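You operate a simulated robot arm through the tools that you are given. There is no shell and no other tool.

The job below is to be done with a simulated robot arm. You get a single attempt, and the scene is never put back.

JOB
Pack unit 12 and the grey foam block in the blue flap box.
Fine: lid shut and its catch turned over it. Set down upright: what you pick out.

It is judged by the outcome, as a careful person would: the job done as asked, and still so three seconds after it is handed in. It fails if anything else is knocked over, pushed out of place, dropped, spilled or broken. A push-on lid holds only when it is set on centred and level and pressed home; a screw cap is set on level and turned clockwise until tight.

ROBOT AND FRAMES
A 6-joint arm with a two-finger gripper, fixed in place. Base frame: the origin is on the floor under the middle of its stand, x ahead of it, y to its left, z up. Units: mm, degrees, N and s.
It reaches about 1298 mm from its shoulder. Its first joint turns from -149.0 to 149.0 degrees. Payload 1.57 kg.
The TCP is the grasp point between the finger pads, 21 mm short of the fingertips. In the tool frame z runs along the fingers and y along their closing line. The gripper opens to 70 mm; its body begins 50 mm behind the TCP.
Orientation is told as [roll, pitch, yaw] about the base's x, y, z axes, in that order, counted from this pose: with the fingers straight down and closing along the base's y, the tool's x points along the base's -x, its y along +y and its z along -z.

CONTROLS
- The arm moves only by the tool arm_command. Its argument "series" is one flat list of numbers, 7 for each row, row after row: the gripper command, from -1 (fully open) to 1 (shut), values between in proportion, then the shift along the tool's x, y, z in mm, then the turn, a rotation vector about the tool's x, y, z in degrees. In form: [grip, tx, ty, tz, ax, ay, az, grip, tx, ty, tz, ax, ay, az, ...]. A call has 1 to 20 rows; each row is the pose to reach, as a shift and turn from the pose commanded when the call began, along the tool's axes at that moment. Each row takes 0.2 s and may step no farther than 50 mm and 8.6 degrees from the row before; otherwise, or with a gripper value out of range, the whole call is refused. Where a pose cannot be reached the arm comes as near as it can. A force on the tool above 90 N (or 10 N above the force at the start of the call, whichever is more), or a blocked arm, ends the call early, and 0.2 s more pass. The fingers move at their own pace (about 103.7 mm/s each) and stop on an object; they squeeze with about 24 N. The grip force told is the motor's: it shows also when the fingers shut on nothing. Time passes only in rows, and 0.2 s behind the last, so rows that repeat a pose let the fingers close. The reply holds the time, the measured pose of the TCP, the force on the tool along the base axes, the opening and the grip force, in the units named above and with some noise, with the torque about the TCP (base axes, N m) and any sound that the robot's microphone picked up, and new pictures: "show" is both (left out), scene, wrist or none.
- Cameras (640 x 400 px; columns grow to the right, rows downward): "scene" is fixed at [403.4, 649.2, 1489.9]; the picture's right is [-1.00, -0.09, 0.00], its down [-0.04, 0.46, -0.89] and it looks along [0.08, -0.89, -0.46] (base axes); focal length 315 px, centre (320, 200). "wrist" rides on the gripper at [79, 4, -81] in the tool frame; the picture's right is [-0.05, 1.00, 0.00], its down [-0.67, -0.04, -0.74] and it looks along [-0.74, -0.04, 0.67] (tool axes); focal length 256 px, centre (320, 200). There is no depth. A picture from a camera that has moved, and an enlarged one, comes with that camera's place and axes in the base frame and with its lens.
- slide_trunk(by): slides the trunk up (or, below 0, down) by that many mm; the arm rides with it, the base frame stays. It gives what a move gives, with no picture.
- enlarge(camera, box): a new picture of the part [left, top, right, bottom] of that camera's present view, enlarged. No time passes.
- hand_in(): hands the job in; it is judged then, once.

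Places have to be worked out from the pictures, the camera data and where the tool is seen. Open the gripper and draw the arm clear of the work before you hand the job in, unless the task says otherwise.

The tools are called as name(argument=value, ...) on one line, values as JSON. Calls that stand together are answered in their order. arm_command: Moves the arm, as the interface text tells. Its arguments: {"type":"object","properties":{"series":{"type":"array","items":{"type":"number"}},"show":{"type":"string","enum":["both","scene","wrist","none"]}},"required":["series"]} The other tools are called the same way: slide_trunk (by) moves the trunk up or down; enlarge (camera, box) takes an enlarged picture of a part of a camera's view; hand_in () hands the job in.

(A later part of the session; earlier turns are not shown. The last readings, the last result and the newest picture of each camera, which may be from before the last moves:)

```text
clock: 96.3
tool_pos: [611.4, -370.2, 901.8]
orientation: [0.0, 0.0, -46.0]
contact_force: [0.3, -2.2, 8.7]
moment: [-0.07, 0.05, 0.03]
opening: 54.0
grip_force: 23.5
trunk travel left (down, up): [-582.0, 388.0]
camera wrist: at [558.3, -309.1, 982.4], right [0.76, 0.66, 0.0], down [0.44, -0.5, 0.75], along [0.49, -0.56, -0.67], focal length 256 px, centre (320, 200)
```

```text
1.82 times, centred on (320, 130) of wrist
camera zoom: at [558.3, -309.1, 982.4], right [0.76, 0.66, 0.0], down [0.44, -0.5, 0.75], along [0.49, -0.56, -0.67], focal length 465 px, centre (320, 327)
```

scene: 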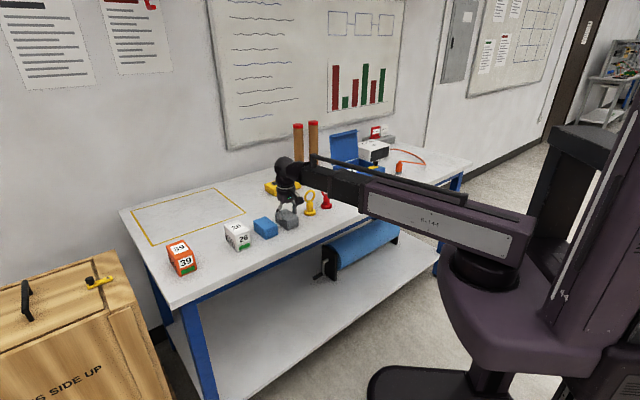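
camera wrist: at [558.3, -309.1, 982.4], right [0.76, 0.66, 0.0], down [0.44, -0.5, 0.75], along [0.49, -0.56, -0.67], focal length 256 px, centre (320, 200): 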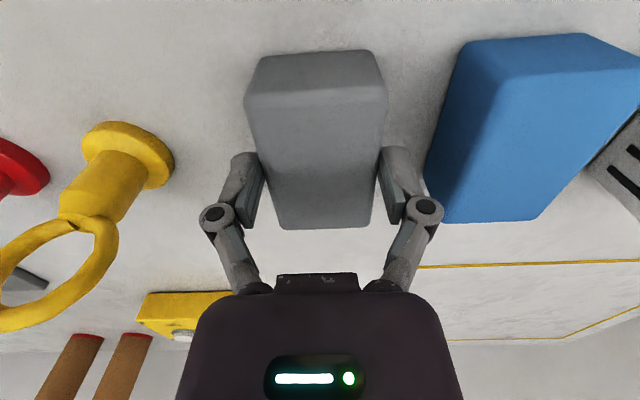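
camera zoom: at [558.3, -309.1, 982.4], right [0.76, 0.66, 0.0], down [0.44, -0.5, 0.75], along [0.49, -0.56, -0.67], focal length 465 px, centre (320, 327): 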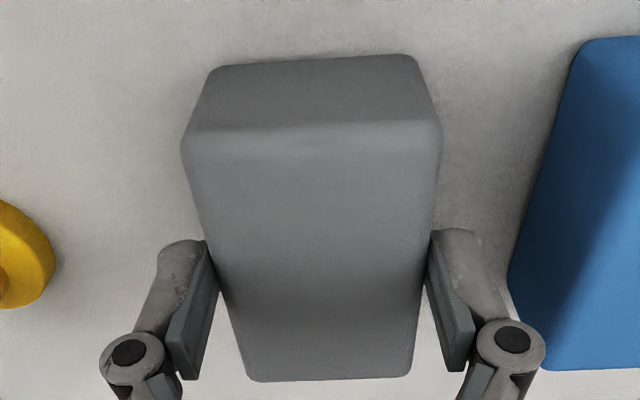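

Held at 54 mm. I lift 15 mm to check the hold.

arm_command(series=[0.3, 0, 0, 0, 0, 0, 0, 0.3, 0, 0, 0, 0, 0, 0], show="none")

slide_trunk(by=15)

arm_command(series=[0.3, 0, 0, 0, 0, 0, 0], show="both")

enlarge(camera="scene", box=[220, 160, 350, 260])

```text
clock: 96.9
tool_pos: [613.5, -370.4, 901.3]
orientation: [0.0, -0.1, -46.0]
contact_force: [0.7, -1.2, 7.5]
moment: [-0.04, 0.01, 0.01]
opening: 54.1
grip_force: 24.3
trunk travel left (down, up): [-582.0, 388.0]
```

```text
clock: 97.5
tool_pos: [611.6, -369.6, 916.6]
orientation: [0.0, 0.0, -46.0]
contact_force: [0.3, -0.6, -0.4]
moment: [-0.01, 0.02, 0.03]
opening: 54.1
grip_force: 24.1
trunk travel left (down, up): [-597.0, 373.0]
```

```text
clock: 97.9
tool_pos: [611.9, -368.9, 915.2]
orientation: [0.0, 0.0, -46.0]
contact_force: [-0.2, 0.2, 1.0]
moment: [-0.03, -0.01, 0.0]
opening: 53.9
grip_force: 23.5
trunk travel left (down, up): [-597.0, 373.0]
camera wrist: at [558.6, -309.2, 997.0], right [0.76, 0.66, 0.0], down [0.44, -0.5, 0.74], along [0.49, -0.56, -0.67], focal length 256 px, centre (320, 200)
```

scene: 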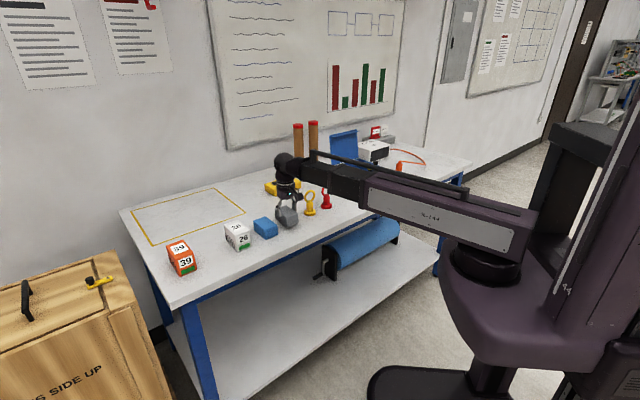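
wrist: 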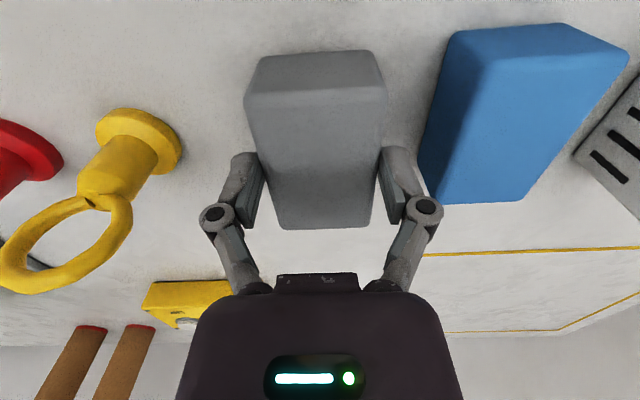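

```text
4.00 times, centred on (285, 210) of scene
camera zoom: at [403.4, 649.2, 1489.9], right [-1.0, -0.09, 0.0], down [-0.04, 0.46, -0.89], along [0.08, -0.89, -0.46], focal length 1261 px, centre (460, 160)
```

zoom: 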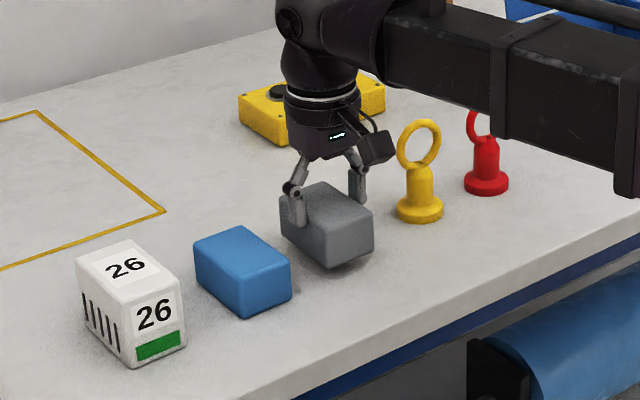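

The foam hangs level and very light. I raise it, carry it back to the box, and turn it 90° (yaw −135°) above the front of the box.

slide_trunk(by=275)

arm_command(series=[0.3, -0.7, -39, 0, 0, 0, 0, 0.3, -1.4, -78, 0, 0, 0, 0, 0.3, -2.1, -117, 0, 0, 0, 0, 0.3, -2.7, -156, 0, 0, 0, 0, 0.3, -3.4, -195, 0, 0, 0, 0, 0.3, -4.1, -234, 0, 0, 0, 0, 0.3, -4.8, -273, 0, 0, 0, 0, 0.3, -5.5, -312, 0, 0, 0, 0, 0.3, -6.2, -351, 0, 0, 0, 0, 0.3, -6.8, -390, 0, 0, 0, 0, 0.3, -7.5, -429, 0, 0, 0, 0, 0.3, -8.2, -468, 0, 0, 0, 0, 0.3, -8.9, -508.4, 0, 0, 0, 0, 0.3, -8.9, -508.4, 0, 0, 0, 0], show="none")

arm_command(series=[0.3, 0, 0, 0, 0, 0, 8, 0.3, 0, 0, 0, 0, 0, 16, 0.3, 0, 0, 0, 0, 0, 24, 0.3, 0, 0, 0, 0, 0, 32, 0.3, 0, 0, 0, 0, 0, 40, 0.3, 0, 0, 0, 0, 0, 48, 0.3, 0, 0, 0, 0, 0, 56, 0.3, 0, 0, 0, 0, 0, 64, 0.3, 0, 0, 0, 0, 0, 72, 0.3, 0, 0, 0, 0, 0, 80, 0.3, 0, 0, 0, 0, 0, 86, 0.3, 0, 0, 0, 0, 0, 89, 0.3, 0, 0, 0, 0, 0, 89], show="both")

enlarge(camera="wrist", box=[200, 0, 480, 200])

```text
clock: 100.7
tool_pos: [613.6, -370.7, 1191.6]
orientation: [0.0, 0.0, -46.0]
contact_force: [-0.7, 0.5, -0.8]
moment: [0.01, 0.02, -0.01]
opening: 53.9
grip_force: 23.8
trunk travel left (down, up): [-872.0, 98.0]
```

```text
clock: 103.7
tool_pos: [253.8, -730.1, 1190.9]
orientation: [0.0, 0.0, -46.0]
contact_force: [-0.3, 0.1, -0.1]
moment: [-0.01, -0.06, -0.01]
opening: 54.0
grip_force: 24.0
trunk travel left (down, up): [-872.0, 98.0]
```

```text
clock: 106.5
tool_pos: [252.6, -730.4, 1191.1]
orientation: [0.0, 0.1, -135.2]
contact_force: [-0.6, -0.8, 0.0]
moment: [-0.01, -0.02, -0.01]
opening: 54.0
grip_force: 24.3
trunk travel left (down, up): [-872.0, 98.0]
camera wrist: at [310.0, -675.7, 1272.0], right [0.67, -0.74, 0.0], down [-0.5, -0.45, 0.74], along [-0.55, -0.5, -0.67], focal length 256 px, centre (320, 200)
```

scene: 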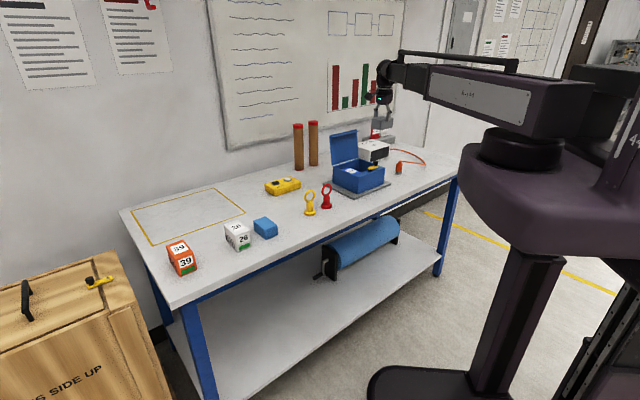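
wrist: 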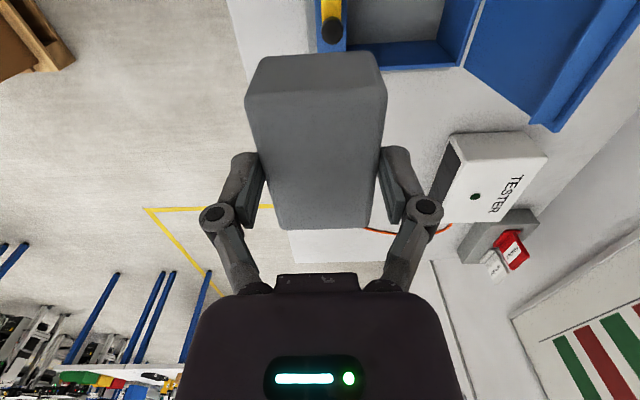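

```text
2.00 times, centred on (340, 100) of wrist
camera zoom: at [310.0, -675.7, 1272.0], right [0.67, -0.74, 0.0], down [-0.5, -0.45, 0.74], along [-0.55, -0.5, -0.67], focal length 512 px, centre (280, 400)
```

zoom: 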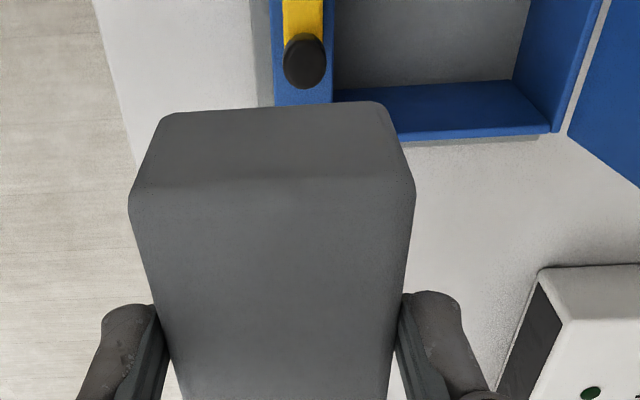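

The foam is turned; in the grip its centre lies about 4 mm toward −t of the TCP. I move over the free left half of the box (TCP n≈786, t≈−334.5) and lower to just above the rim to check the clearances.

arm_command(series=[0.3, 1, 30, 0, 0, 0, 0, 0.3, 2, 60, 0, 0, 0, 0, 0.3, 3.1, 90.8, 0, 0, 0, 0, 0.3, 3.1, 90.8, 0, 0, 0, 0], show="none")

slide_trunk(by=-176)

arm_command(series=[0.3, 0, 0, 0, 0, 0, 0], show="both")

enlarge(camera="wrist", box=[160, 0, 480, 240])

enlarge(camera="scene", box=[320, 90, 410, 200])

```text
clock: 107.5
tool_pos: [319.1, -791.8, 1191.5]
orientation: [0.0, 0.0, -134.9]
contact_force: [0.3, -0.6, -0.6]
moment: [-0.04, 0.01, -0.03]
opening: 54.1
grip_force: 24.0
trunk travel left (down, up): [-872.0, 98.0]
```

```text
clock: 109.5
tool_pos: [318.5, -792.1, 1014.9]
orientation: [0.0, 0.1, -135.0]
contact_force: [-0.8, -1.4, 0.6]
moment: [0.0, 0.04, 0.01]
opening: 53.9
grip_force: 23.7
trunk travel left (down, up): [-696.0, 274.0]
```

```text
clock: 109.9
tool_pos: [318.5, -792.2, 1013.6]
orientation: [-0.1, 0.0, -134.9]
contact_force: [0.4, -0.2, 0.2]
moment: [0.0, 0.0, 0.03]
opening: 53.9
grip_force: 23.7
trunk travel left (down, up): [-696.0, 274.0]
camera wrist: at [376.1, -737.6, 1096.0], right [0.67, -0.74, 0.0], down [-0.5, -0.45, 0.74], along [-0.55, -0.5, -0.67], focal length 256 px, centre (320, 200)
```

scene: 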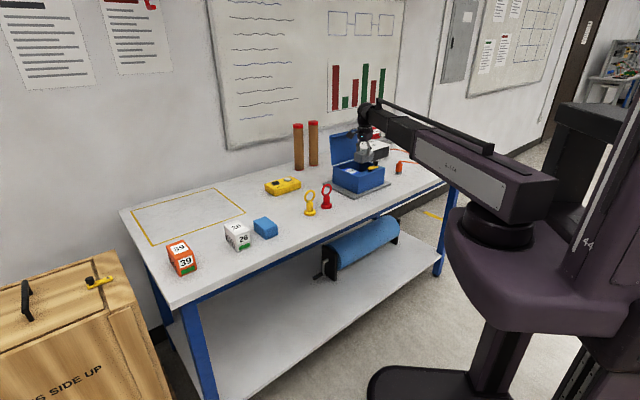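
wrist: 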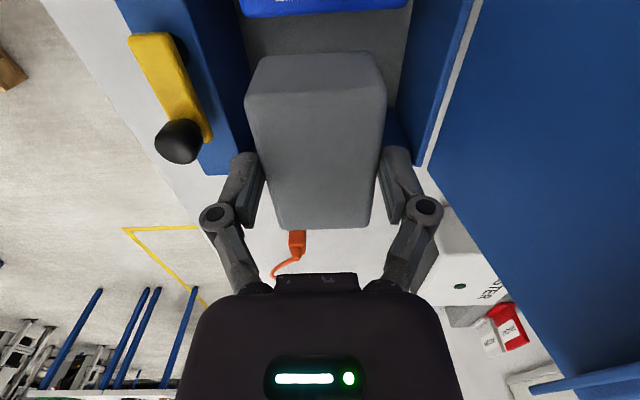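

```text
1.67 times, centred on (320, 120) of wrist
camera zoom: at [376.1, -737.6, 1096.0], right [0.67, -0.74, 0.0], down [-0.5, -0.45, 0.74], along [-0.55, -0.5, -0.67], focal length 427 px, centre (320, 333)
```

zoom: 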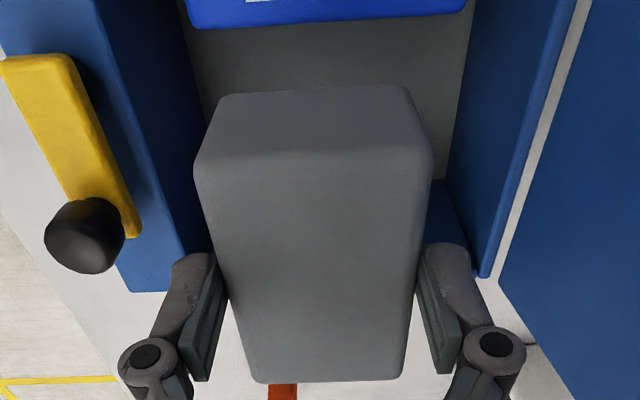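

```text
3.64 times, centred on (365, 145) of scene
camera zoom: at [403.4, 649.2, 1489.9], right [-1.0, -0.09, 0.0], down [-0.04, 0.46, -0.89], along [0.08, -0.89, -0.46], focal length 1146 px, centre (156, 400)
```

zoom: 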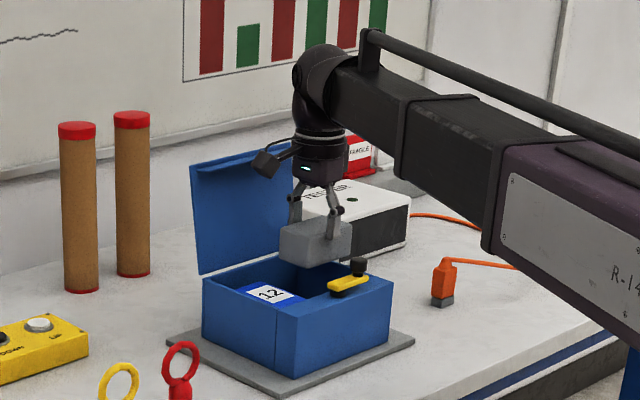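

The foam clears unit 12 by about 6 mm and the left wall by about 3–5 mm; I shift it 1.5 mm toward the unit to even this out, and lower 60 mm while watching the force.

arm_command(series=[0.3, 1.5, 0, 0, 0, 0, 0, 0.3, 1.5, 0, 0, 0, 0, 0], show="none")

slide_trunk(by=-30)

slide_trunk(by=-30)

arm_command(series=[0.3, 0, 0, 0, 0, 0, 0], show="both")

enlarge(camera="wrist", box=[160, 0, 480, 240])

enlarge(camera="scene", box=[320, 90, 410, 200])

```text
clock: 110.5
tool_pos: [319.8, -789.8, 1015.1]
orientation: [0.0, 0.0, -135.0]
contact_force: [-0.9, 0.3, -0.7]
moment: [0.01, -0.02, 0.0]
opening: 53.8
grip_force: 24.6
trunk travel left (down, up): [-696.0, 274.0]
```

```text
clock: 111.2
tool_pos: [320.6, -790.4, 985.7]
orientation: [-0.1, 0.0, -134.9]
contact_force: [0.2, 0.8, 0.3]
moment: [0.02, -0.04, 0.02]
opening: 54.1
grip_force: 24.1
trunk travel left (down, up): [-666.0, 304.0]
```

```text
clock: 112.0
tool_pos: [321.0, -790.5, 954.9]
orientation: [0.0, 0.0, -134.9]
contact_force: [0.2, 0.5, 0.1]
moment: [0.01, -0.02, -0.01]
opening: 54.0
grip_force: 24.6
trunk travel left (down, up): [-636.0, 334.0]
```

```text
clock: 112.4
tool_pos: [320.0, -790.4, 954.5]
orientation: [0.1, 0.0, -135.0]
contact_force: [0.0, -0.2, -0.3]
moment: [0.02, -0.02, 0.0]
opening: 53.9
grip_force: 24.1
trunk travel left (down, up): [-636.0, 334.0]
camera wrist: at [377.2, -736.7, 1036.0], right [0.67, -0.74, 0.0], down [-0.5, -0.45, 0.74], along [-0.55, -0.5, -0.67], focal length 256 px, centre (320, 200)
```

scene: 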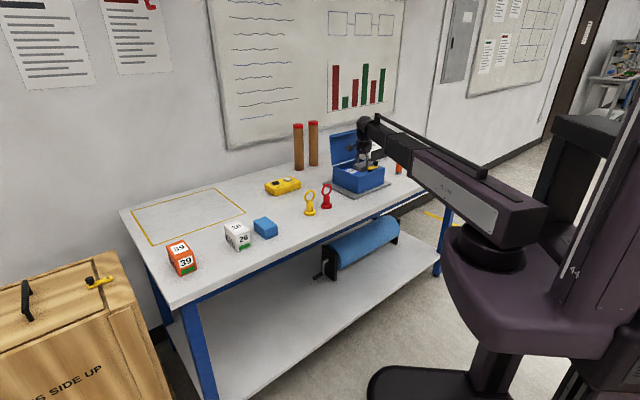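
wrist: 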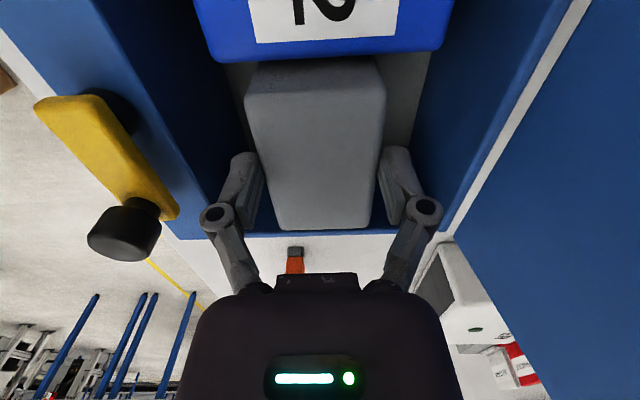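

```text
1.67 times, centred on (320, 120) of wrist
camera zoom: at [377.2, -736.7, 1036.0], right [0.67, -0.74, 0.0], down [-0.5, -0.45, 0.74], along [-0.55, -0.5, -0.67], focal length 427 px, centre (320, 333)
```

zoom: 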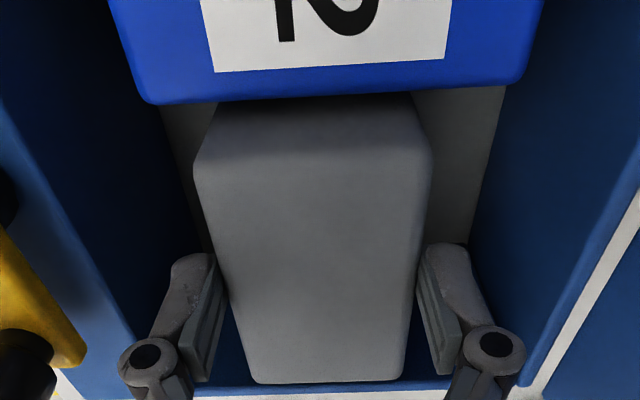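

```text
3.64 times, centred on (365, 145) of scene
camera zoom: at [403.4, 649.2, 1489.9], right [-1.0, -0.09, 0.0], down [-0.04, 0.46, -0.89], along [0.08, -0.89, -0.46], focal length 1146 px, centre (156, 400)
```

zoom: 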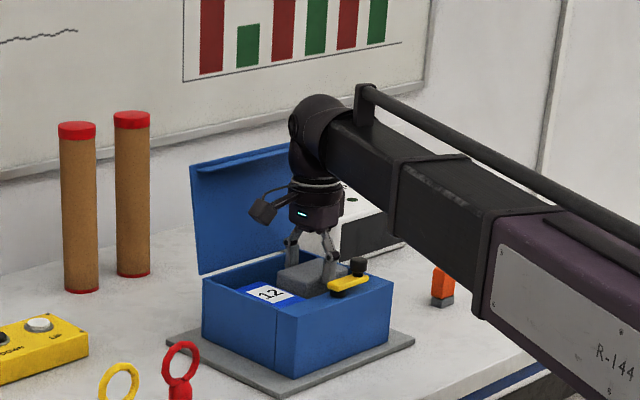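

Going in freely with no side force. I continue down toward the floor.

slide_trunk(by=-30)

slide_trunk(by=-8)

slide_trunk(by=-3)

slide_trunk(by=-2)

```text
clock: 113.1
tool_pos: [319.0, -792.2, 926.1]
orientation: [0.0, 0.0, -135.0]
contact_force: [0.1, -0.5, -0.1]
moment: [-0.02, -0.01, 0.02]
opening: 54.0
grip_force: 24.3
trunk travel left (down, up): [-606.0, 364.0]
```

```text
clock: 113.7
tool_pos: [320.5, -791.4, 918.1]
orientation: [0.0, 0.0, -135.0]
contact_force: [0.1, 0.0, -0.2]
moment: [-0.01, 0.02, 0.02]
opening: 54.1
grip_force: 23.9
trunk travel left (down, up): [-598.0, 372.0]
```

```text
clock: 114.2
tool_pos: [319.2, -791.8, 913.6]
orientation: [-0.1, 0.1, -135.1]
contact_force: [0.2, 0.1, 0.3]
moment: [-0.01, -0.01, -0.02]
opening: 53.9
grip_force: 24.1
trunk travel left (down, up): [-595.0, 375.0]
```

```text
clock: 114.7
tool_pos: [319.4, -790.5, 913.1]
orientation: [0.0, 0.0, -135.0]
contact_force: [0.8, -0.1, -0.5]
moment: [-0.01, 0.0, 0.02]
opening: 53.9
grip_force: 23.4
trunk travel left (down, up): [-593.0, 377.0]
```

slide_trunk(by=-2)

slide_trunk(by=-2)

```text
clock: 115.2
tool_pos: [319.3, -790.8, 912.0]
orientation: [0.1, -0.2, -135.0]
contact_force: [2.8, -4.5, 18.6]
moment: [-0.14, 0.03, 0.02]
opening: 54.2
grip_force: 24.2
trunk travel left (down, up): [-591.0, 379.0]
```

```text
clock: 115.8
tool_pos: [320.6, -789.3, 909.1]
orientation: [0.1, 0.0, -135.1]
contact_force: [2.7, -4.9, 22.3]
moment: [-0.12, -0.11, 0.04]
opening: 54.3
grip_force: 24.3
trunk travel left (down, up): [-589.0, 381.0]
```

Touchdown on the floor (about 20 N). I release by a few millimetres and rise straight up.

arm_command(series=[-0.6, 0, 0, 0, 0, 0, 0, -0.72, 0, 0, 0, 0, 0, 0, -0.72, 0, 0, 0, 0, 0, 0], show="none")

slide_trunk(by=40)

arm_command(series=[-0.72, 0, 0, 0, 0, 0, 0], show="both")

enlarge(camera="wrist", box=[160, 0, 480, 240])

```text
clock: 116.6
tool_pos: [320.6, -790.7, 909.3]
orientation: [0.0, 0.0, -135.1]
contact_force: [0.4, 0.4, -0.5]
moment: [-0.01, 0.0, 0.01]
opening: 60.3
grip_force: 0.0
trunk travel left (down, up): [-589.0, 381.0]
```

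```text
clock: 117.4
tool_pos: [319.0, -789.5, 947.9]
orientation: [0.0, 0.0, -135.0]
contact_force: [-0.3, 0.7, 0.1]
moment: [-0.01, -0.02, 0.01]
opening: 60.1
grip_force: 0.1
trunk travel left (down, up): [-629.0, 341.0]
```

```text
clock: 117.8
tool_pos: [319.7, -790.2, 948.1]
orientation: [0.0, 0.0, -135.0]
contact_force: [-0.4, 0.3, 0.6]
moment: [-0.05, 0.0, 0.0]
opening: 60.2
grip_force: 0.0
trunk travel left (down, up): [-629.0, 341.0]
camera wrist: at [377.2, -736.7, 1029.0], right [0.67, -0.74, 0.0], down [-0.5, -0.45, 0.74], along [-0.55, -0.5, -0.67], focal length 256 px, centre (320, 200)
```

scene: 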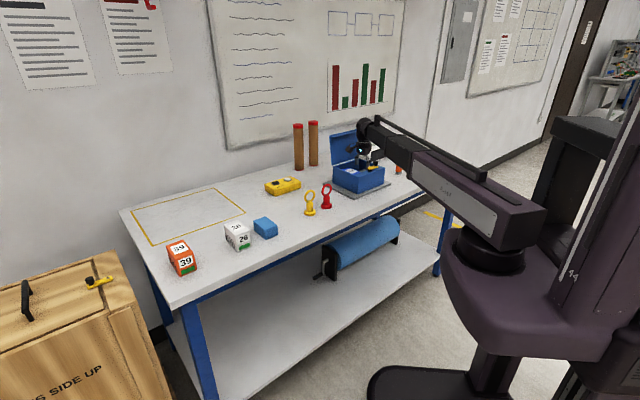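
wrist: 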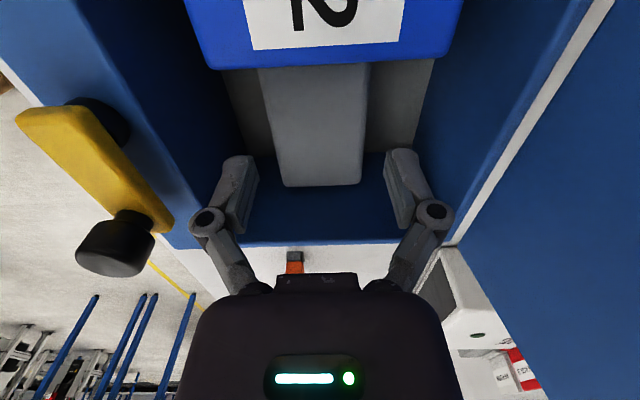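

```text
1.67 times, centred on (320, 120) of wrist
camera zoom: at [377.2, -736.7, 1029.0], right [0.67, -0.74, 0.0], down [-0.5, -0.45, 0.74], along [-0.55, -0.5, -0.67], focal length 427 px, centre (320, 333)
```

zoom: 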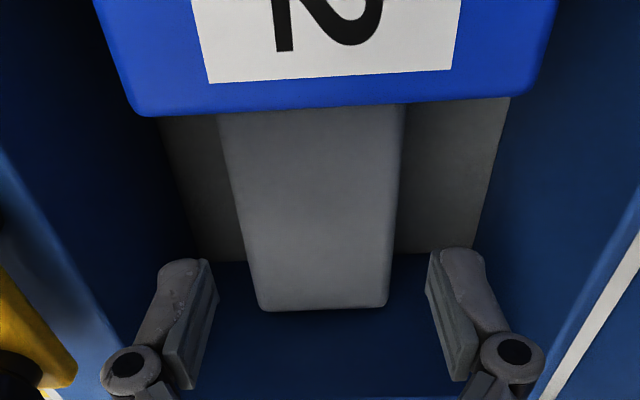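

Both items lie in the box, free. Now I raise the tool, pass over the lid's top and take up the pose from which I left the handle (wall side, leaning 20°).

slide_trunk(by=242)

arm_command(series=[-0.5, 9, 37, 0, 0, 0, 0, -0.2, 18, 74, 0, 0, 0, 0, 0.1, 27, 111, 0, 0, 0, 0, 0.3, 34.9, 147.8, 0, 0, 0, 0, 0.45, 34.9, 147.8, 0, 0, 0, 0], show="none")

arm_command(series=[0.45, 0, 0, 0, 7, 0, 0, 0.45, 0, 0, 0, 14, 0, 0, 0.45, 0, 0, 0, 20, 0, 0, 0.45, 0, 0, 0, 20, 0, 0], show="both")

enlarge(camera="scene", box=[310, 80, 410, 200])

```text
clock: 120.3
tool_pos: [321.1, -791.2, 1191.2]
orientation: [0.0, 0.0, -135.0]
contact_force: [-0.1, 0.0, -0.6]
moment: [0.01, -0.02, 0.01]
opening: 60.1
grip_force: 0.0
trunk travel left (down, up): [-871.0, 99.0]
```

```text
clock: 121.5
tool_pos: [449.1, -870.3, 1190.8]
orientation: [0.1, -0.1, -134.9]
contact_force: [-0.3, 0.5, -0.8]
moment: [0.01, -0.03, -0.03]
opening: 19.6
grip_force: 0.1
trunk travel left (down, up): [-871.0, 99.0]
```

```text
clock: 122.5
tool_pos: [450.0, -870.1, 1200.5]
orientation: [-19.9, 0.0, -135.1]
contact_force: [0.7, 0.5, 0.7]
moment: [0.02, -0.01, 0.0]
opening: 19.3
grip_force: 0.0
out of reach, approached as far as the arm can: row 2, 3, 4
trunk travel left (down, up): [-871.0, 99.0]
camera wrist: at [525.7, -835.5, 1276.1], right [0.63, -0.7, -0.34], down [-0.31, -0.63, 0.71], along [-0.71, -0.34, -0.61], focal length 256 px, centre (320, 200)
```

scene: 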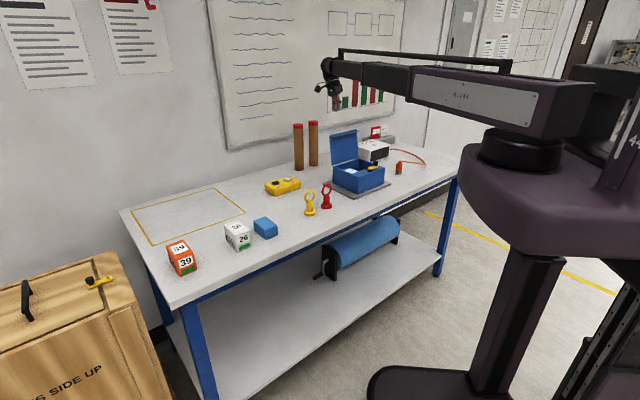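
wrist: 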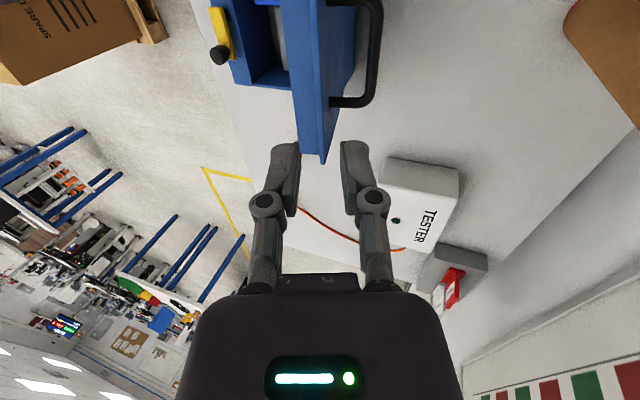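

```text
3.33 times, centred on (360, 140) of scene
camera zoom: at [403.4, 649.2, 1489.9], right [-1.0, -0.09, 0.0], down [-0.04, 0.46, -0.89], along [0.08, -0.89, -0.46], focal length 1051 px, centre (187, 400)
```

zoom: 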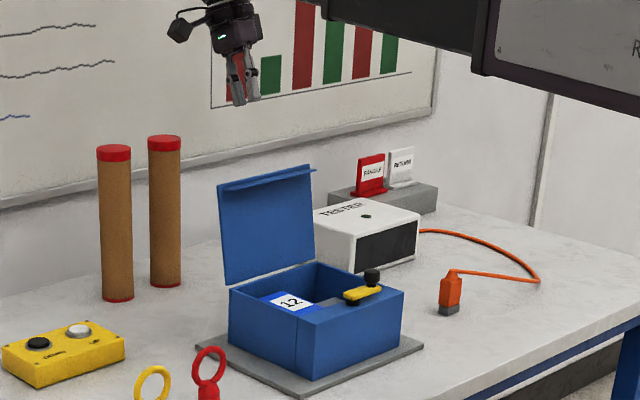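

The lid stands as I left it. I lower back to the pose just above the handle (trunk −742) and check before sliding the fingers over the crossbar.

slide_trunk(by=-119)

slide_trunk(by=-10)

arm_command(series=[0.45, 0, 0, 0, 0, 0, 0], show="wrist")

enlarge(camera="wrist", box=[200, 20, 440, 240])

```text
clock: 124.0
tool_pos: [449.1, -869.2, 1083.4]
orientation: [-20.0, 0.1, -135.0]
contact_force: [1.3, 0.0, -0.4]
moment: [0.04, 0.02, 0.03]
opening: 19.4
grip_force: 0.1
trunk travel left (down, up): [-752.0, 218.0]
```

```text
clock: 124.6
tool_pos: [448.7, -871.1, 1071.9]
orientation: [-20.0, 0.0, -135.1]
contact_force: [-0.4, 0.4, -0.2]
moment: [-0.03, 0.0, -0.04]
opening: 19.2
grip_force: 0.0
trunk travel left (down, up): [-742.0, 228.0]
```

```text
clock: 125.0
tool_pos: [448.9, -869.8, 1072.8]
orientation: [-19.9, 0.1, -134.9]
contact_force: [-1.0, 0.0, -0.3]
moment: [0.02, -0.03, -0.05]
opening: 19.2
grip_force: 0.1
trunk travel left (down, up): [-742.0, 228.0]
camera wrist: at [525.7, -835.7, 1146.9], right [0.63, -0.7, -0.34], down [-0.31, -0.63, 0.71], along [-0.71, -0.34, -0.61], focal length 256 px, centre (320, 200)
```

wrist: 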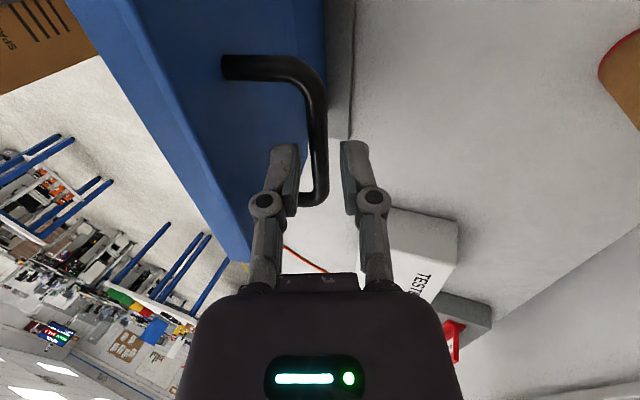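

```text
1.82 times, centred on (320, 130) of wrist
camera zoom: at [525.7, -835.7, 1146.9], right [0.63, -0.7, -0.34], down [-0.31, -0.63, 0.71], along [-0.71, -0.34, -0.61], focal length 465 px, centre (320, 327)
```

zoom: 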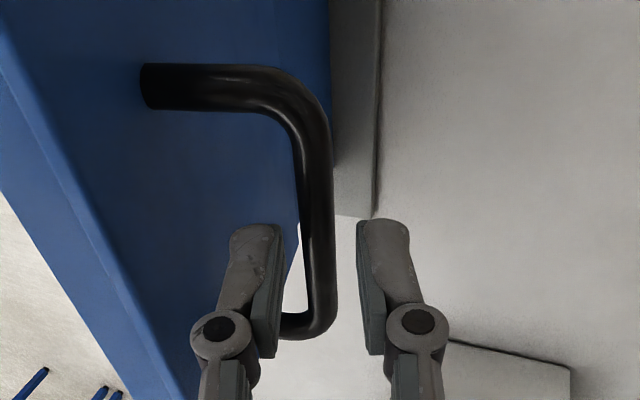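

The view matches my exit pose exactly, with the crossbar between the fingers' paths. I retrace the exit steps in reverse.

arm_command(series=[0.45, 0, -3.4, 1.2, 0, 0, 0], show="none")

slide_trunk(by=-10)

arm_command(series=[0.45, 0, -2.7, 1, 0, 0, 0], show="none")

slide_trunk(by=-8)

arm_command(series=[0.45, 0, -2.7, 1, 0, 0, 0], show="none")

slide_trunk(by=-8)

arm_command(series=[0.45, 0, -2.7, 1, 0, 0, 0], show="none")

slide_trunk(by=-8)

arm_command(series=[0.45, 0, 0, 0, 0, 0, 0], show="wrist")

enlarge(camera="wrist", box=[200, 20, 440, 240])

```text
clock: 125.4
tool_pos: [446.3, -868.7, 1071.5]
orientation: [-19.9, 0.0, -135.0]
contact_force: [0.7, -0.2, 0.7]
moment: [0.01, 0.02, 0.01]
opening: 19.2
grip_force: 0.1
trunk travel left (down, up): [-742.0, 228.0]
```

```text
clock: 126.0
tool_pos: [446.1, -867.8, 1061.4]
orientation: [-20.0, 0.1, -135.0]
contact_force: [0.4, -0.1, 0.1]
moment: [0.01, 0.01, 0.0]
opening: 19.1
grip_force: 0.0
trunk travel left (down, up): [-732.0, 238.0]
```

```text
clock: 126.4
tool_pos: [443.6, -865.8, 1062.1]
orientation: [-19.9, 0.0, -135.0]
contact_force: [0.6, -0.1, -0.2]
moment: [-0.02, 0.0, 0.0]
opening: 19.2
grip_force: 0.2
trunk travel left (down, up): [-732.0, 238.0]
```

```text
clock: 126.9
tool_pos: [444.1, -864.6, 1055.3]
orientation: [-20.0, 0.0, -135.0]
contact_force: [-0.1, 0.2, 0.1]
moment: [-0.03, -0.01, 0.0]
opening: 19.4
grip_force: 0.1
trunk travel left (down, up): [-724.0, 246.0]
```

```text
clock: 127.3
tool_pos: [442.4, -864.2, 1055.2]
orientation: [-20.0, 0.1, -134.9]
contact_force: [-0.1, 0.1, -0.1]
moment: [0.0, 0.02, -0.04]
opening: 19.2
grip_force: 0.0
trunk travel left (down, up): [-724.0, 246.0]
```

```text
clock: 127.9
tool_pos: [443.1, -864.2, 1045.1]
orientation: [-19.9, 0.1, -135.0]
contact_force: [-0.5, 0.4, -0.7]
moment: [0.0, 0.0, -0.02]
opening: 19.2
grip_force: 0.1
trunk travel left (down, up): [-716.0, 254.0]
```

```text
clock: 128.3
tool_pos: [440.7, -862.0, 1046.9]
orientation: [-20.0, 0.0, -135.0]
contact_force: [1.0, -0.6, -0.1]
moment: [0.03, -0.02, -0.02]
opening: 19.1
grip_force: 0.0
trunk travel left (down, up): [-716.0, 254.0]
```

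```text
clock: 128.9
tool_pos: [440.3, -861.8, 1037.3]
orientation: [-20.0, 0.1, -134.9]
contact_force: [0.1, 0.2, -0.1]
moment: [0.0, -0.01, 0.05]
opening: 19.4
grip_force: 0.0
trunk travel left (down, up): [-708.0, 262.0]
```

```text
clock: 129.3
tool_pos: [441.0, -862.1, 1038.5]
orientation: [-20.1, -0.1, -135.0]
contact_force: [-0.4, -0.1, 0.7]
moment: [0.0, 0.02, 0.02]
opening: 19.2
grip_force: 0.0
trunk travel left (down, up): [-708.0, 262.0]
camera wrist: at [517.5, -827.0, 1112.9], right [0.63, -0.7, -0.34], down [-0.31, -0.63, 0.71], along [-0.71, -0.34, -0.61], focal length 256 px, centre (320, 200)
```

wrist: 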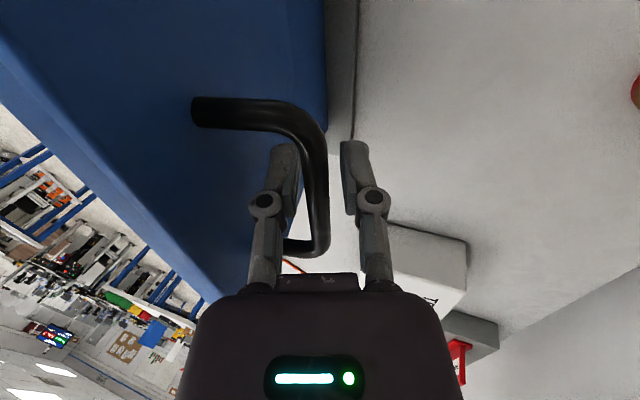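

```text
1.82 times, centred on (320, 130) of wrist
camera zoom: at [517.5, -827.0, 1112.9], right [0.63, -0.7, -0.34], down [-0.31, -0.63, 0.71], along [-0.71, -0.34, -0.61], focal length 465 px, centre (320, 327)
```

zoom: 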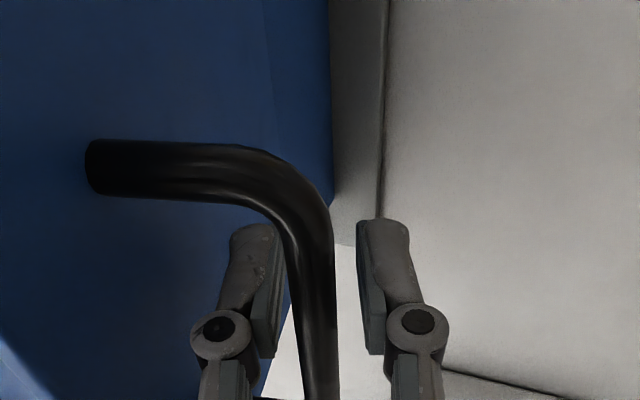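

Fingers are back around the crossbar. I close on it and begin reversing the lid's arc.

arm_command(series=[0.7, 0, 0, 0, 0, 0, 0, 1, 0, 0, 0, 0, 0, 0, 1, 0, 0, 0, 0, 0, 0], show="none")

slide_trunk(by=6)

arm_command(series=[1, 0, -7.52, 2.74, -2, 0, 0], show="none")

slide_trunk(by=6)

arm_command(series=[1, 0, -7.6, 2.47, -2, 0, 0], show="both")

enlarge(camera="scene", box=[310, 80, 410, 200])

```text
clock: 130.1
tool_pos: [440.4, -861.8, 1037.6]
orientation: [-20.0, 0.1, -135.1]
contact_force: [0.1, -0.1, 0.3]
moment: [-0.08, 0.11, -0.47]
opening: 8.8
grip_force: 32.0
trunk travel left (down, up): [-708.0, 262.0]
```

```text
clock: 130.6
tool_pos: [440.3, -862.7, 1043.9]
orientation: [-20.1, 0.1, -135.0]
contact_force: [-6.8, 10.4, -19.6]
moment: [-0.14, 0.12, -0.43]
opening: 8.8
grip_force: 32.3
trunk travel left (down, up): [-714.0, 256.0]
```

```text
clock: 131.0
tool_pos: [434.3, -855.8, 1043.2]
orientation: [-17.9, 0.0, -135.0]
contact_force: [4.3, -6.8, 17.3]
moment: [-0.09, 0.13, -0.47]
opening: 9.7
grip_force: 31.8
trunk travel left (down, up): [-714.0, 256.0]
```

```text
clock: 131.6
tool_pos: [434.5, -857.3, 1046.3]
orientation: [-18.2, 0.1, -135.0]
contact_force: [-6.1, 10.8, -22.0]
moment: [-0.11, 0.07, -0.46]
opening: 8.8
grip_force: 32.0
trunk travel left (down, up): [-720.0, 250.0]
```

```text
clock: 132.0
tool_pos: [428.7, -850.4, 1047.5]
orientation: [-15.8, -0.1, -134.9]
contact_force: [4.5, -5.6, 20.8]
moment: [-0.11, 0.09, -0.45]
opening: 9.4
grip_force: 32.6
trunk travel left (down, up): [-720.0, 250.0]
camera wrist: at [501.9, -811.4, 1124.8], right [0.64, -0.72, -0.27], down [-0.35, -0.59, 0.73], along [-0.68, -0.37, -0.63], focal length 256 px, centre (320, 200)
```

scene: 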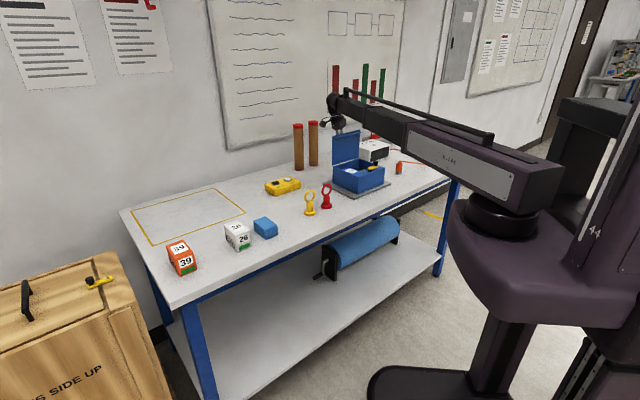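
wrist: 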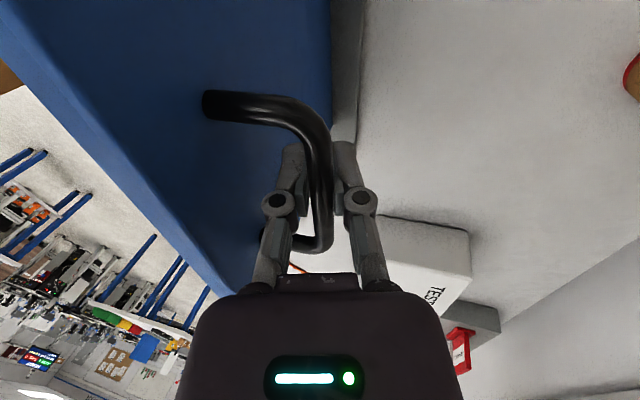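

```text
3.33 times, centred on (360, 140) of scene
camera zoom: at [403.4, 649.2, 1489.9], right [-1.0, -0.09, 0.0], down [-0.04, 0.46, -0.89], along [0.08, -0.89, -0.46], focal length 1051 px, centre (187, 400)
```

zoom: 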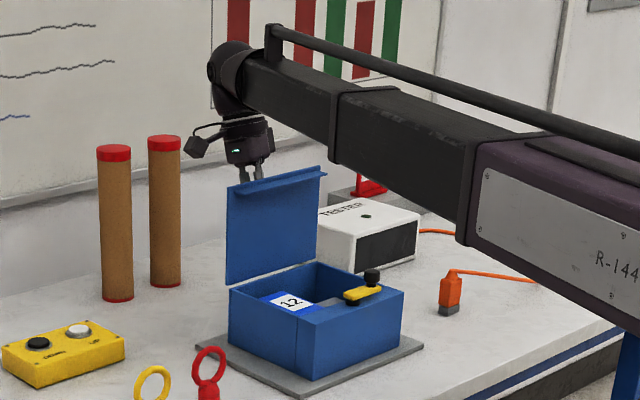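

The lid follows back and is at about 90°. I continue the reverse path to about 60°.

slide_trunk(by=6)

arm_command(series=[1, 0, -9.61, 2.76, -3, 0, 0], show="none")

slide_trunk(by=7)

arm_command(series=[1, 0, -9.74, 2.25, -3, 0, 0], show="none")

slide_trunk(by=6)

arm_command(series=[1, 0, -9.85, 1.74, -2.5, 0, 0, 1, 0, -19.7, 3.47, -5, 0, 0, 1, 0, -29.55, 5.2, -7.5, 0, 0, 1, 0, -39.4, 6.95, -10, 0, 0], show="both")

enlarge(camera="scene", box=[310, 80, 410, 200])

```text
clock: 132.5
tool_pos: [429.5, -850.1, 1050.6]
orientation: [-16.1, 0.0, -135.1]
contact_force: [-4.3, 8.9, -22.9]
moment: [-0.12, 0.09, -0.43]
opening: 8.7
grip_force: 31.8
trunk travel left (down, up): [-726.0, 244.0]
```

```text
clock: 132.9
tool_pos: [422.1, -843.3, 1052.8]
orientation: [-12.9, -0.1, -135.0]
contact_force: [2.7, -5.1, 20.7]
moment: [-0.04, 0.06, -0.5]
opening: 9.6
grip_force: 32.0
trunk travel left (down, up): [-726.0, 244.0]
```

```text
clock: 133.5
tool_pos: [422.8, -843.3, 1055.3]
orientation: [-13.1, 0.1, -135.0]
contact_force: [-3.6, 6.7, -22.7]
moment: [-0.12, 0.07, -0.46]
opening: 8.7
grip_force: 31.7
trunk travel left (down, up): [-733.0, 237.0]
```

```text
clock: 133.9
tool_pos: [413.6, -836.2, 1057.5]
orientation: [-9.8, -0.1, -135.0]
contact_force: [-0.5, -4.5, 23.1]
moment: [-0.02, 0.03, -0.54]
opening: 8.9
grip_force: 32.1
trunk travel left (down, up): [-733.0, 237.0]
```

```text
clock: 134.4
tool_pos: [415.2, -838.7, 1058.2]
orientation: [-10.1, 0.0, -135.0]
contact_force: [-3.4, 4.5, -21.6]
moment: [0.01, 0.03, -0.48]
opening: 8.9
grip_force: 31.9
trunk travel left (down, up): [-739.0, 231.0]
```

```text
clock: 135.4
tool_pos: [385.1, -806.7, 1059.6]
orientation: [0.1, -0.1, -135.0]
contact_force: [-3.3, 0.4, 6.6]
moment: [0.36, -0.35, -0.48]
opening: 8.6
grip_force: 31.7
out of reach, approached as far as the arm can: row 4
trunk travel left (down, up): [-739.0, 231.0]
camera wrist: at [442.8, -752.9, 1139.5], right [0.67, -0.74, 0.0], down [-0.5, -0.45, 0.74], along [-0.55, -0.5, -0.67], focal length 256 px, centre (320, 200)
```

scene: 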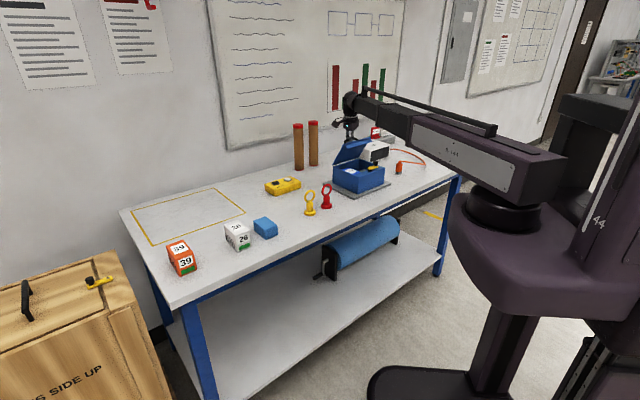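
wrist: 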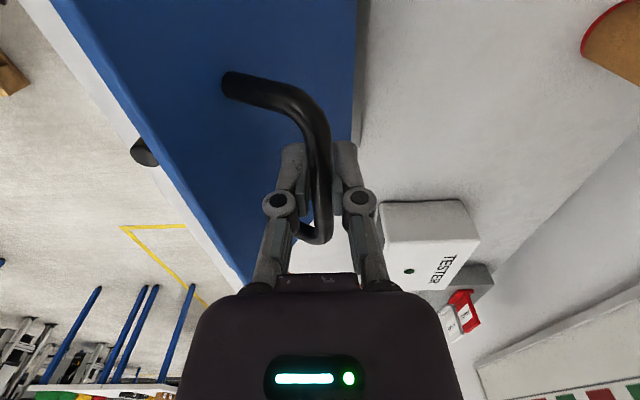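

```text
3.33 times, centred on (360, 140) of scene
camera zoom: at [403.4, 649.2, 1489.9], right [-1.0, -0.09, 0.0], down [-0.04, 0.46, -0.89], along [0.08, -0.89, -0.46], focal length 1051 px, centre (187, 400)
```

zoom: 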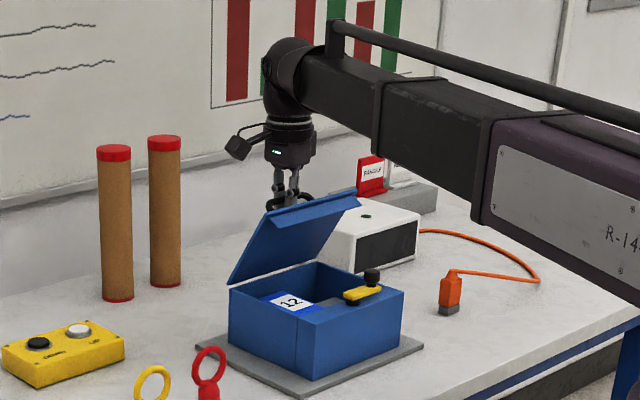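

Lid at about 60°, tool vertical again. I continue lowering to about 30°.

arm_command(series=[1, 0, -9.5, 0, 0, 0, 0, 1, 0, -19, 0, 0, 0, 0], show="none")

slide_trunk(by=-4)

arm_command(series=[1, 0, -9.2, 0, 0, 0, 0], show="none")

slide_trunk(by=-3.4)

arm_command(series=[1, 0, -8.8, 0, 0, 0, 0], show="none")

slide_trunk(by=-4.2)

arm_command(series=[1, 0, -8.5, 0, 0, 0, 0], show="none")

slide_trunk(by=-4.8)

arm_command(series=[1, 0, -8.3, 0, 0, 0, 0], show="none")

slide_trunk(by=-5)

arm_command(series=[1, 0, -7.4, 0, 0, 0, 0], show="both")

enlarge(camera="scene", box=[320, 100, 410, 200])

```text
clock: 136.0
tool_pos: [375.2, -797.3, 1055.6]
orientation: [0.0, 0.1, -135.0]
contact_force: [5.7, -4.6, -23.8]
moment: [0.27, -0.23, -0.47]
opening: 8.9
grip_force: 32.1
trunk travel left (down, up): [-739.0, 231.0]
```

```text
clock: 136.6
tool_pos: [373.4, -793.9, 1055.1]
orientation: [-0.1, 0.0, -135.0]
contact_force: [0.1, 0.5, -1.7]
moment: [0.32, -0.28, -0.51]
opening: 8.8
grip_force: 32.1
trunk travel left (down, up): [-735.0, 235.0]
```

```text
clock: 137.0
tool_pos: [369.5, -790.3, 1052.4]
orientation: [0.0, -0.1, -135.0]
contact_force: [4.8, -4.6, -16.4]
moment: [0.38, -0.32, -0.44]
opening: 8.6
grip_force: 32.7
trunk travel left (down, up): [-735.0, 235.0]
```

```text
clock: 137.5
tool_pos: [366.3, -788.1, 1051.3]
orientation: [-0.1, 0.0, -134.9]
contact_force: [0.3, 0.6, -0.4]
moment: [0.25, -0.17, -0.46]
opening: 8.7
grip_force: 32.4
trunk travel left (down, up): [-732.0, 238.0]
```

```text
clock: 137.9
tool_pos: [362.6, -785.0, 1048.8]
orientation: [0.0, 0.0, -135.1]
contact_force: [7.0, -5.2, -16.2]
moment: [0.2, -0.18, -0.42]
opening: 8.8
grip_force: 31.3
trunk travel left (down, up): [-732.0, 238.0]
```

```text
clock: 138.4
tool_pos: [360.0, -782.6, 1046.5]
orientation: [-0.1, 0.1, -135.0]
contact_force: [-0.7, 2.4, 0.1]
moment: [0.26, -0.21, -0.44]
opening: 8.8
grip_force: 31.7
trunk travel left (down, up): [-728.0, 242.0]
```

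```text
clock: 138.8
tool_pos: [356.8, -779.5, 1043.6]
orientation: [0.0, 0.0, -135.0]
contact_force: [8.6, -6.7, -15.7]
moment: [0.22, -0.21, -0.39]
opening: 8.3
grip_force: 32.3
trunk travel left (down, up): [-728.0, 242.0]
```

```text
clock: 139.4
tool_pos: [353.0, -774.9, 1042.5]
orientation: [-0.1, 0.0, -135.0]
contact_force: [-1.8, 1.6, -1.6]
moment: [0.28, -0.13, -0.39]
opening: 8.9
grip_force: 32.2
trunk travel left (down, up): [-723.0, 247.0]
```

```text
clock: 139.8
tool_pos: [352.0, -772.5, 1038.8]
orientation: [0.0, 0.0, -135.0]
contact_force: [8.3, -7.8, -15.4]
moment: [0.1, -0.08, -0.4]
opening: 8.8
grip_force: 31.8
trunk travel left (down, up): [-723.0, 247.0]
```

```text
clock: 140.3
tool_pos: [347.8, -770.2, 1035.8]
orientation: [-0.1, 0.0, -135.0]
contact_force: [-1.3, -0.9, -3.3]
moment: [0.29, -0.19, -0.35]
opening: 8.7
grip_force: 32.1
trunk travel left (down, up): [-718.0, 252.0]
```

```text
clock: 140.7
tool_pos: [345.4, -768.4, 1033.8]
orientation: [0.0, 0.0, -135.0]
contact_force: [11.3, -9.7, -17.4]
moment: [0.08, -0.07, -0.34]
opening: 8.5
grip_force: 31.8
trunk travel left (down, up): [-718.0, 252.0]
camera wrist: at [403.6, -713.7, 1115.3], right [0.67, -0.74, 0.0], down [-0.5, -0.45, 0.74], along [-0.55, -0.5, -0.67], focal length 256 px, centre (320, 200)
```

scene: 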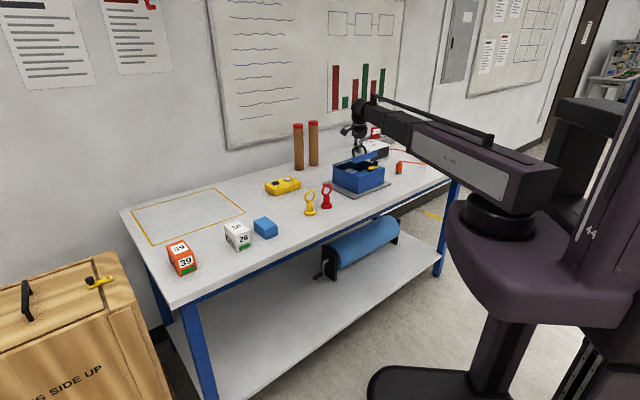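
wrist: 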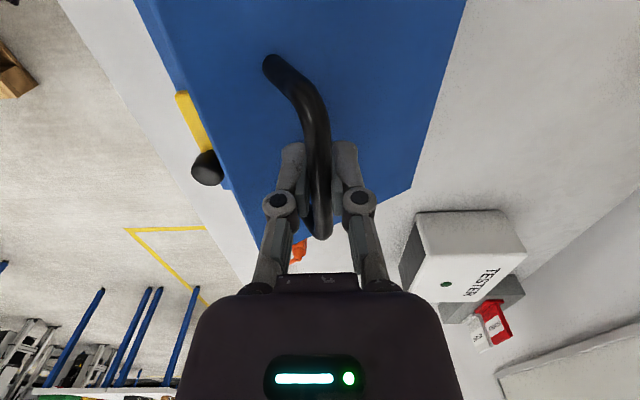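

```text
4.00 times, centred on (365, 150) of scene
camera zoom: at [403.4, 649.2, 1489.9], right [-1.0, -0.09, 0.0], down [-0.04, 0.46, -0.89], along [0.08, -0.89, -0.46], focal length 1261 px, centre (140, 400)
```

zoom: 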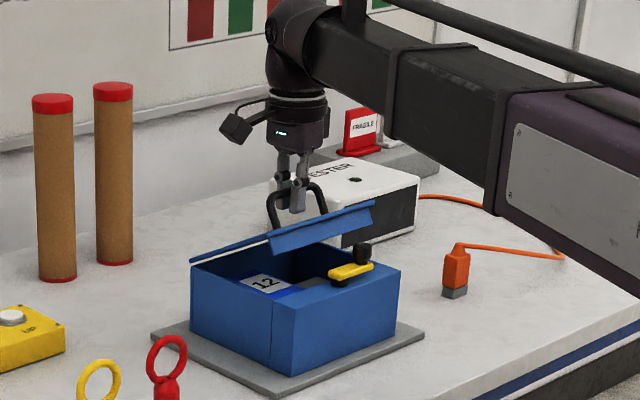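

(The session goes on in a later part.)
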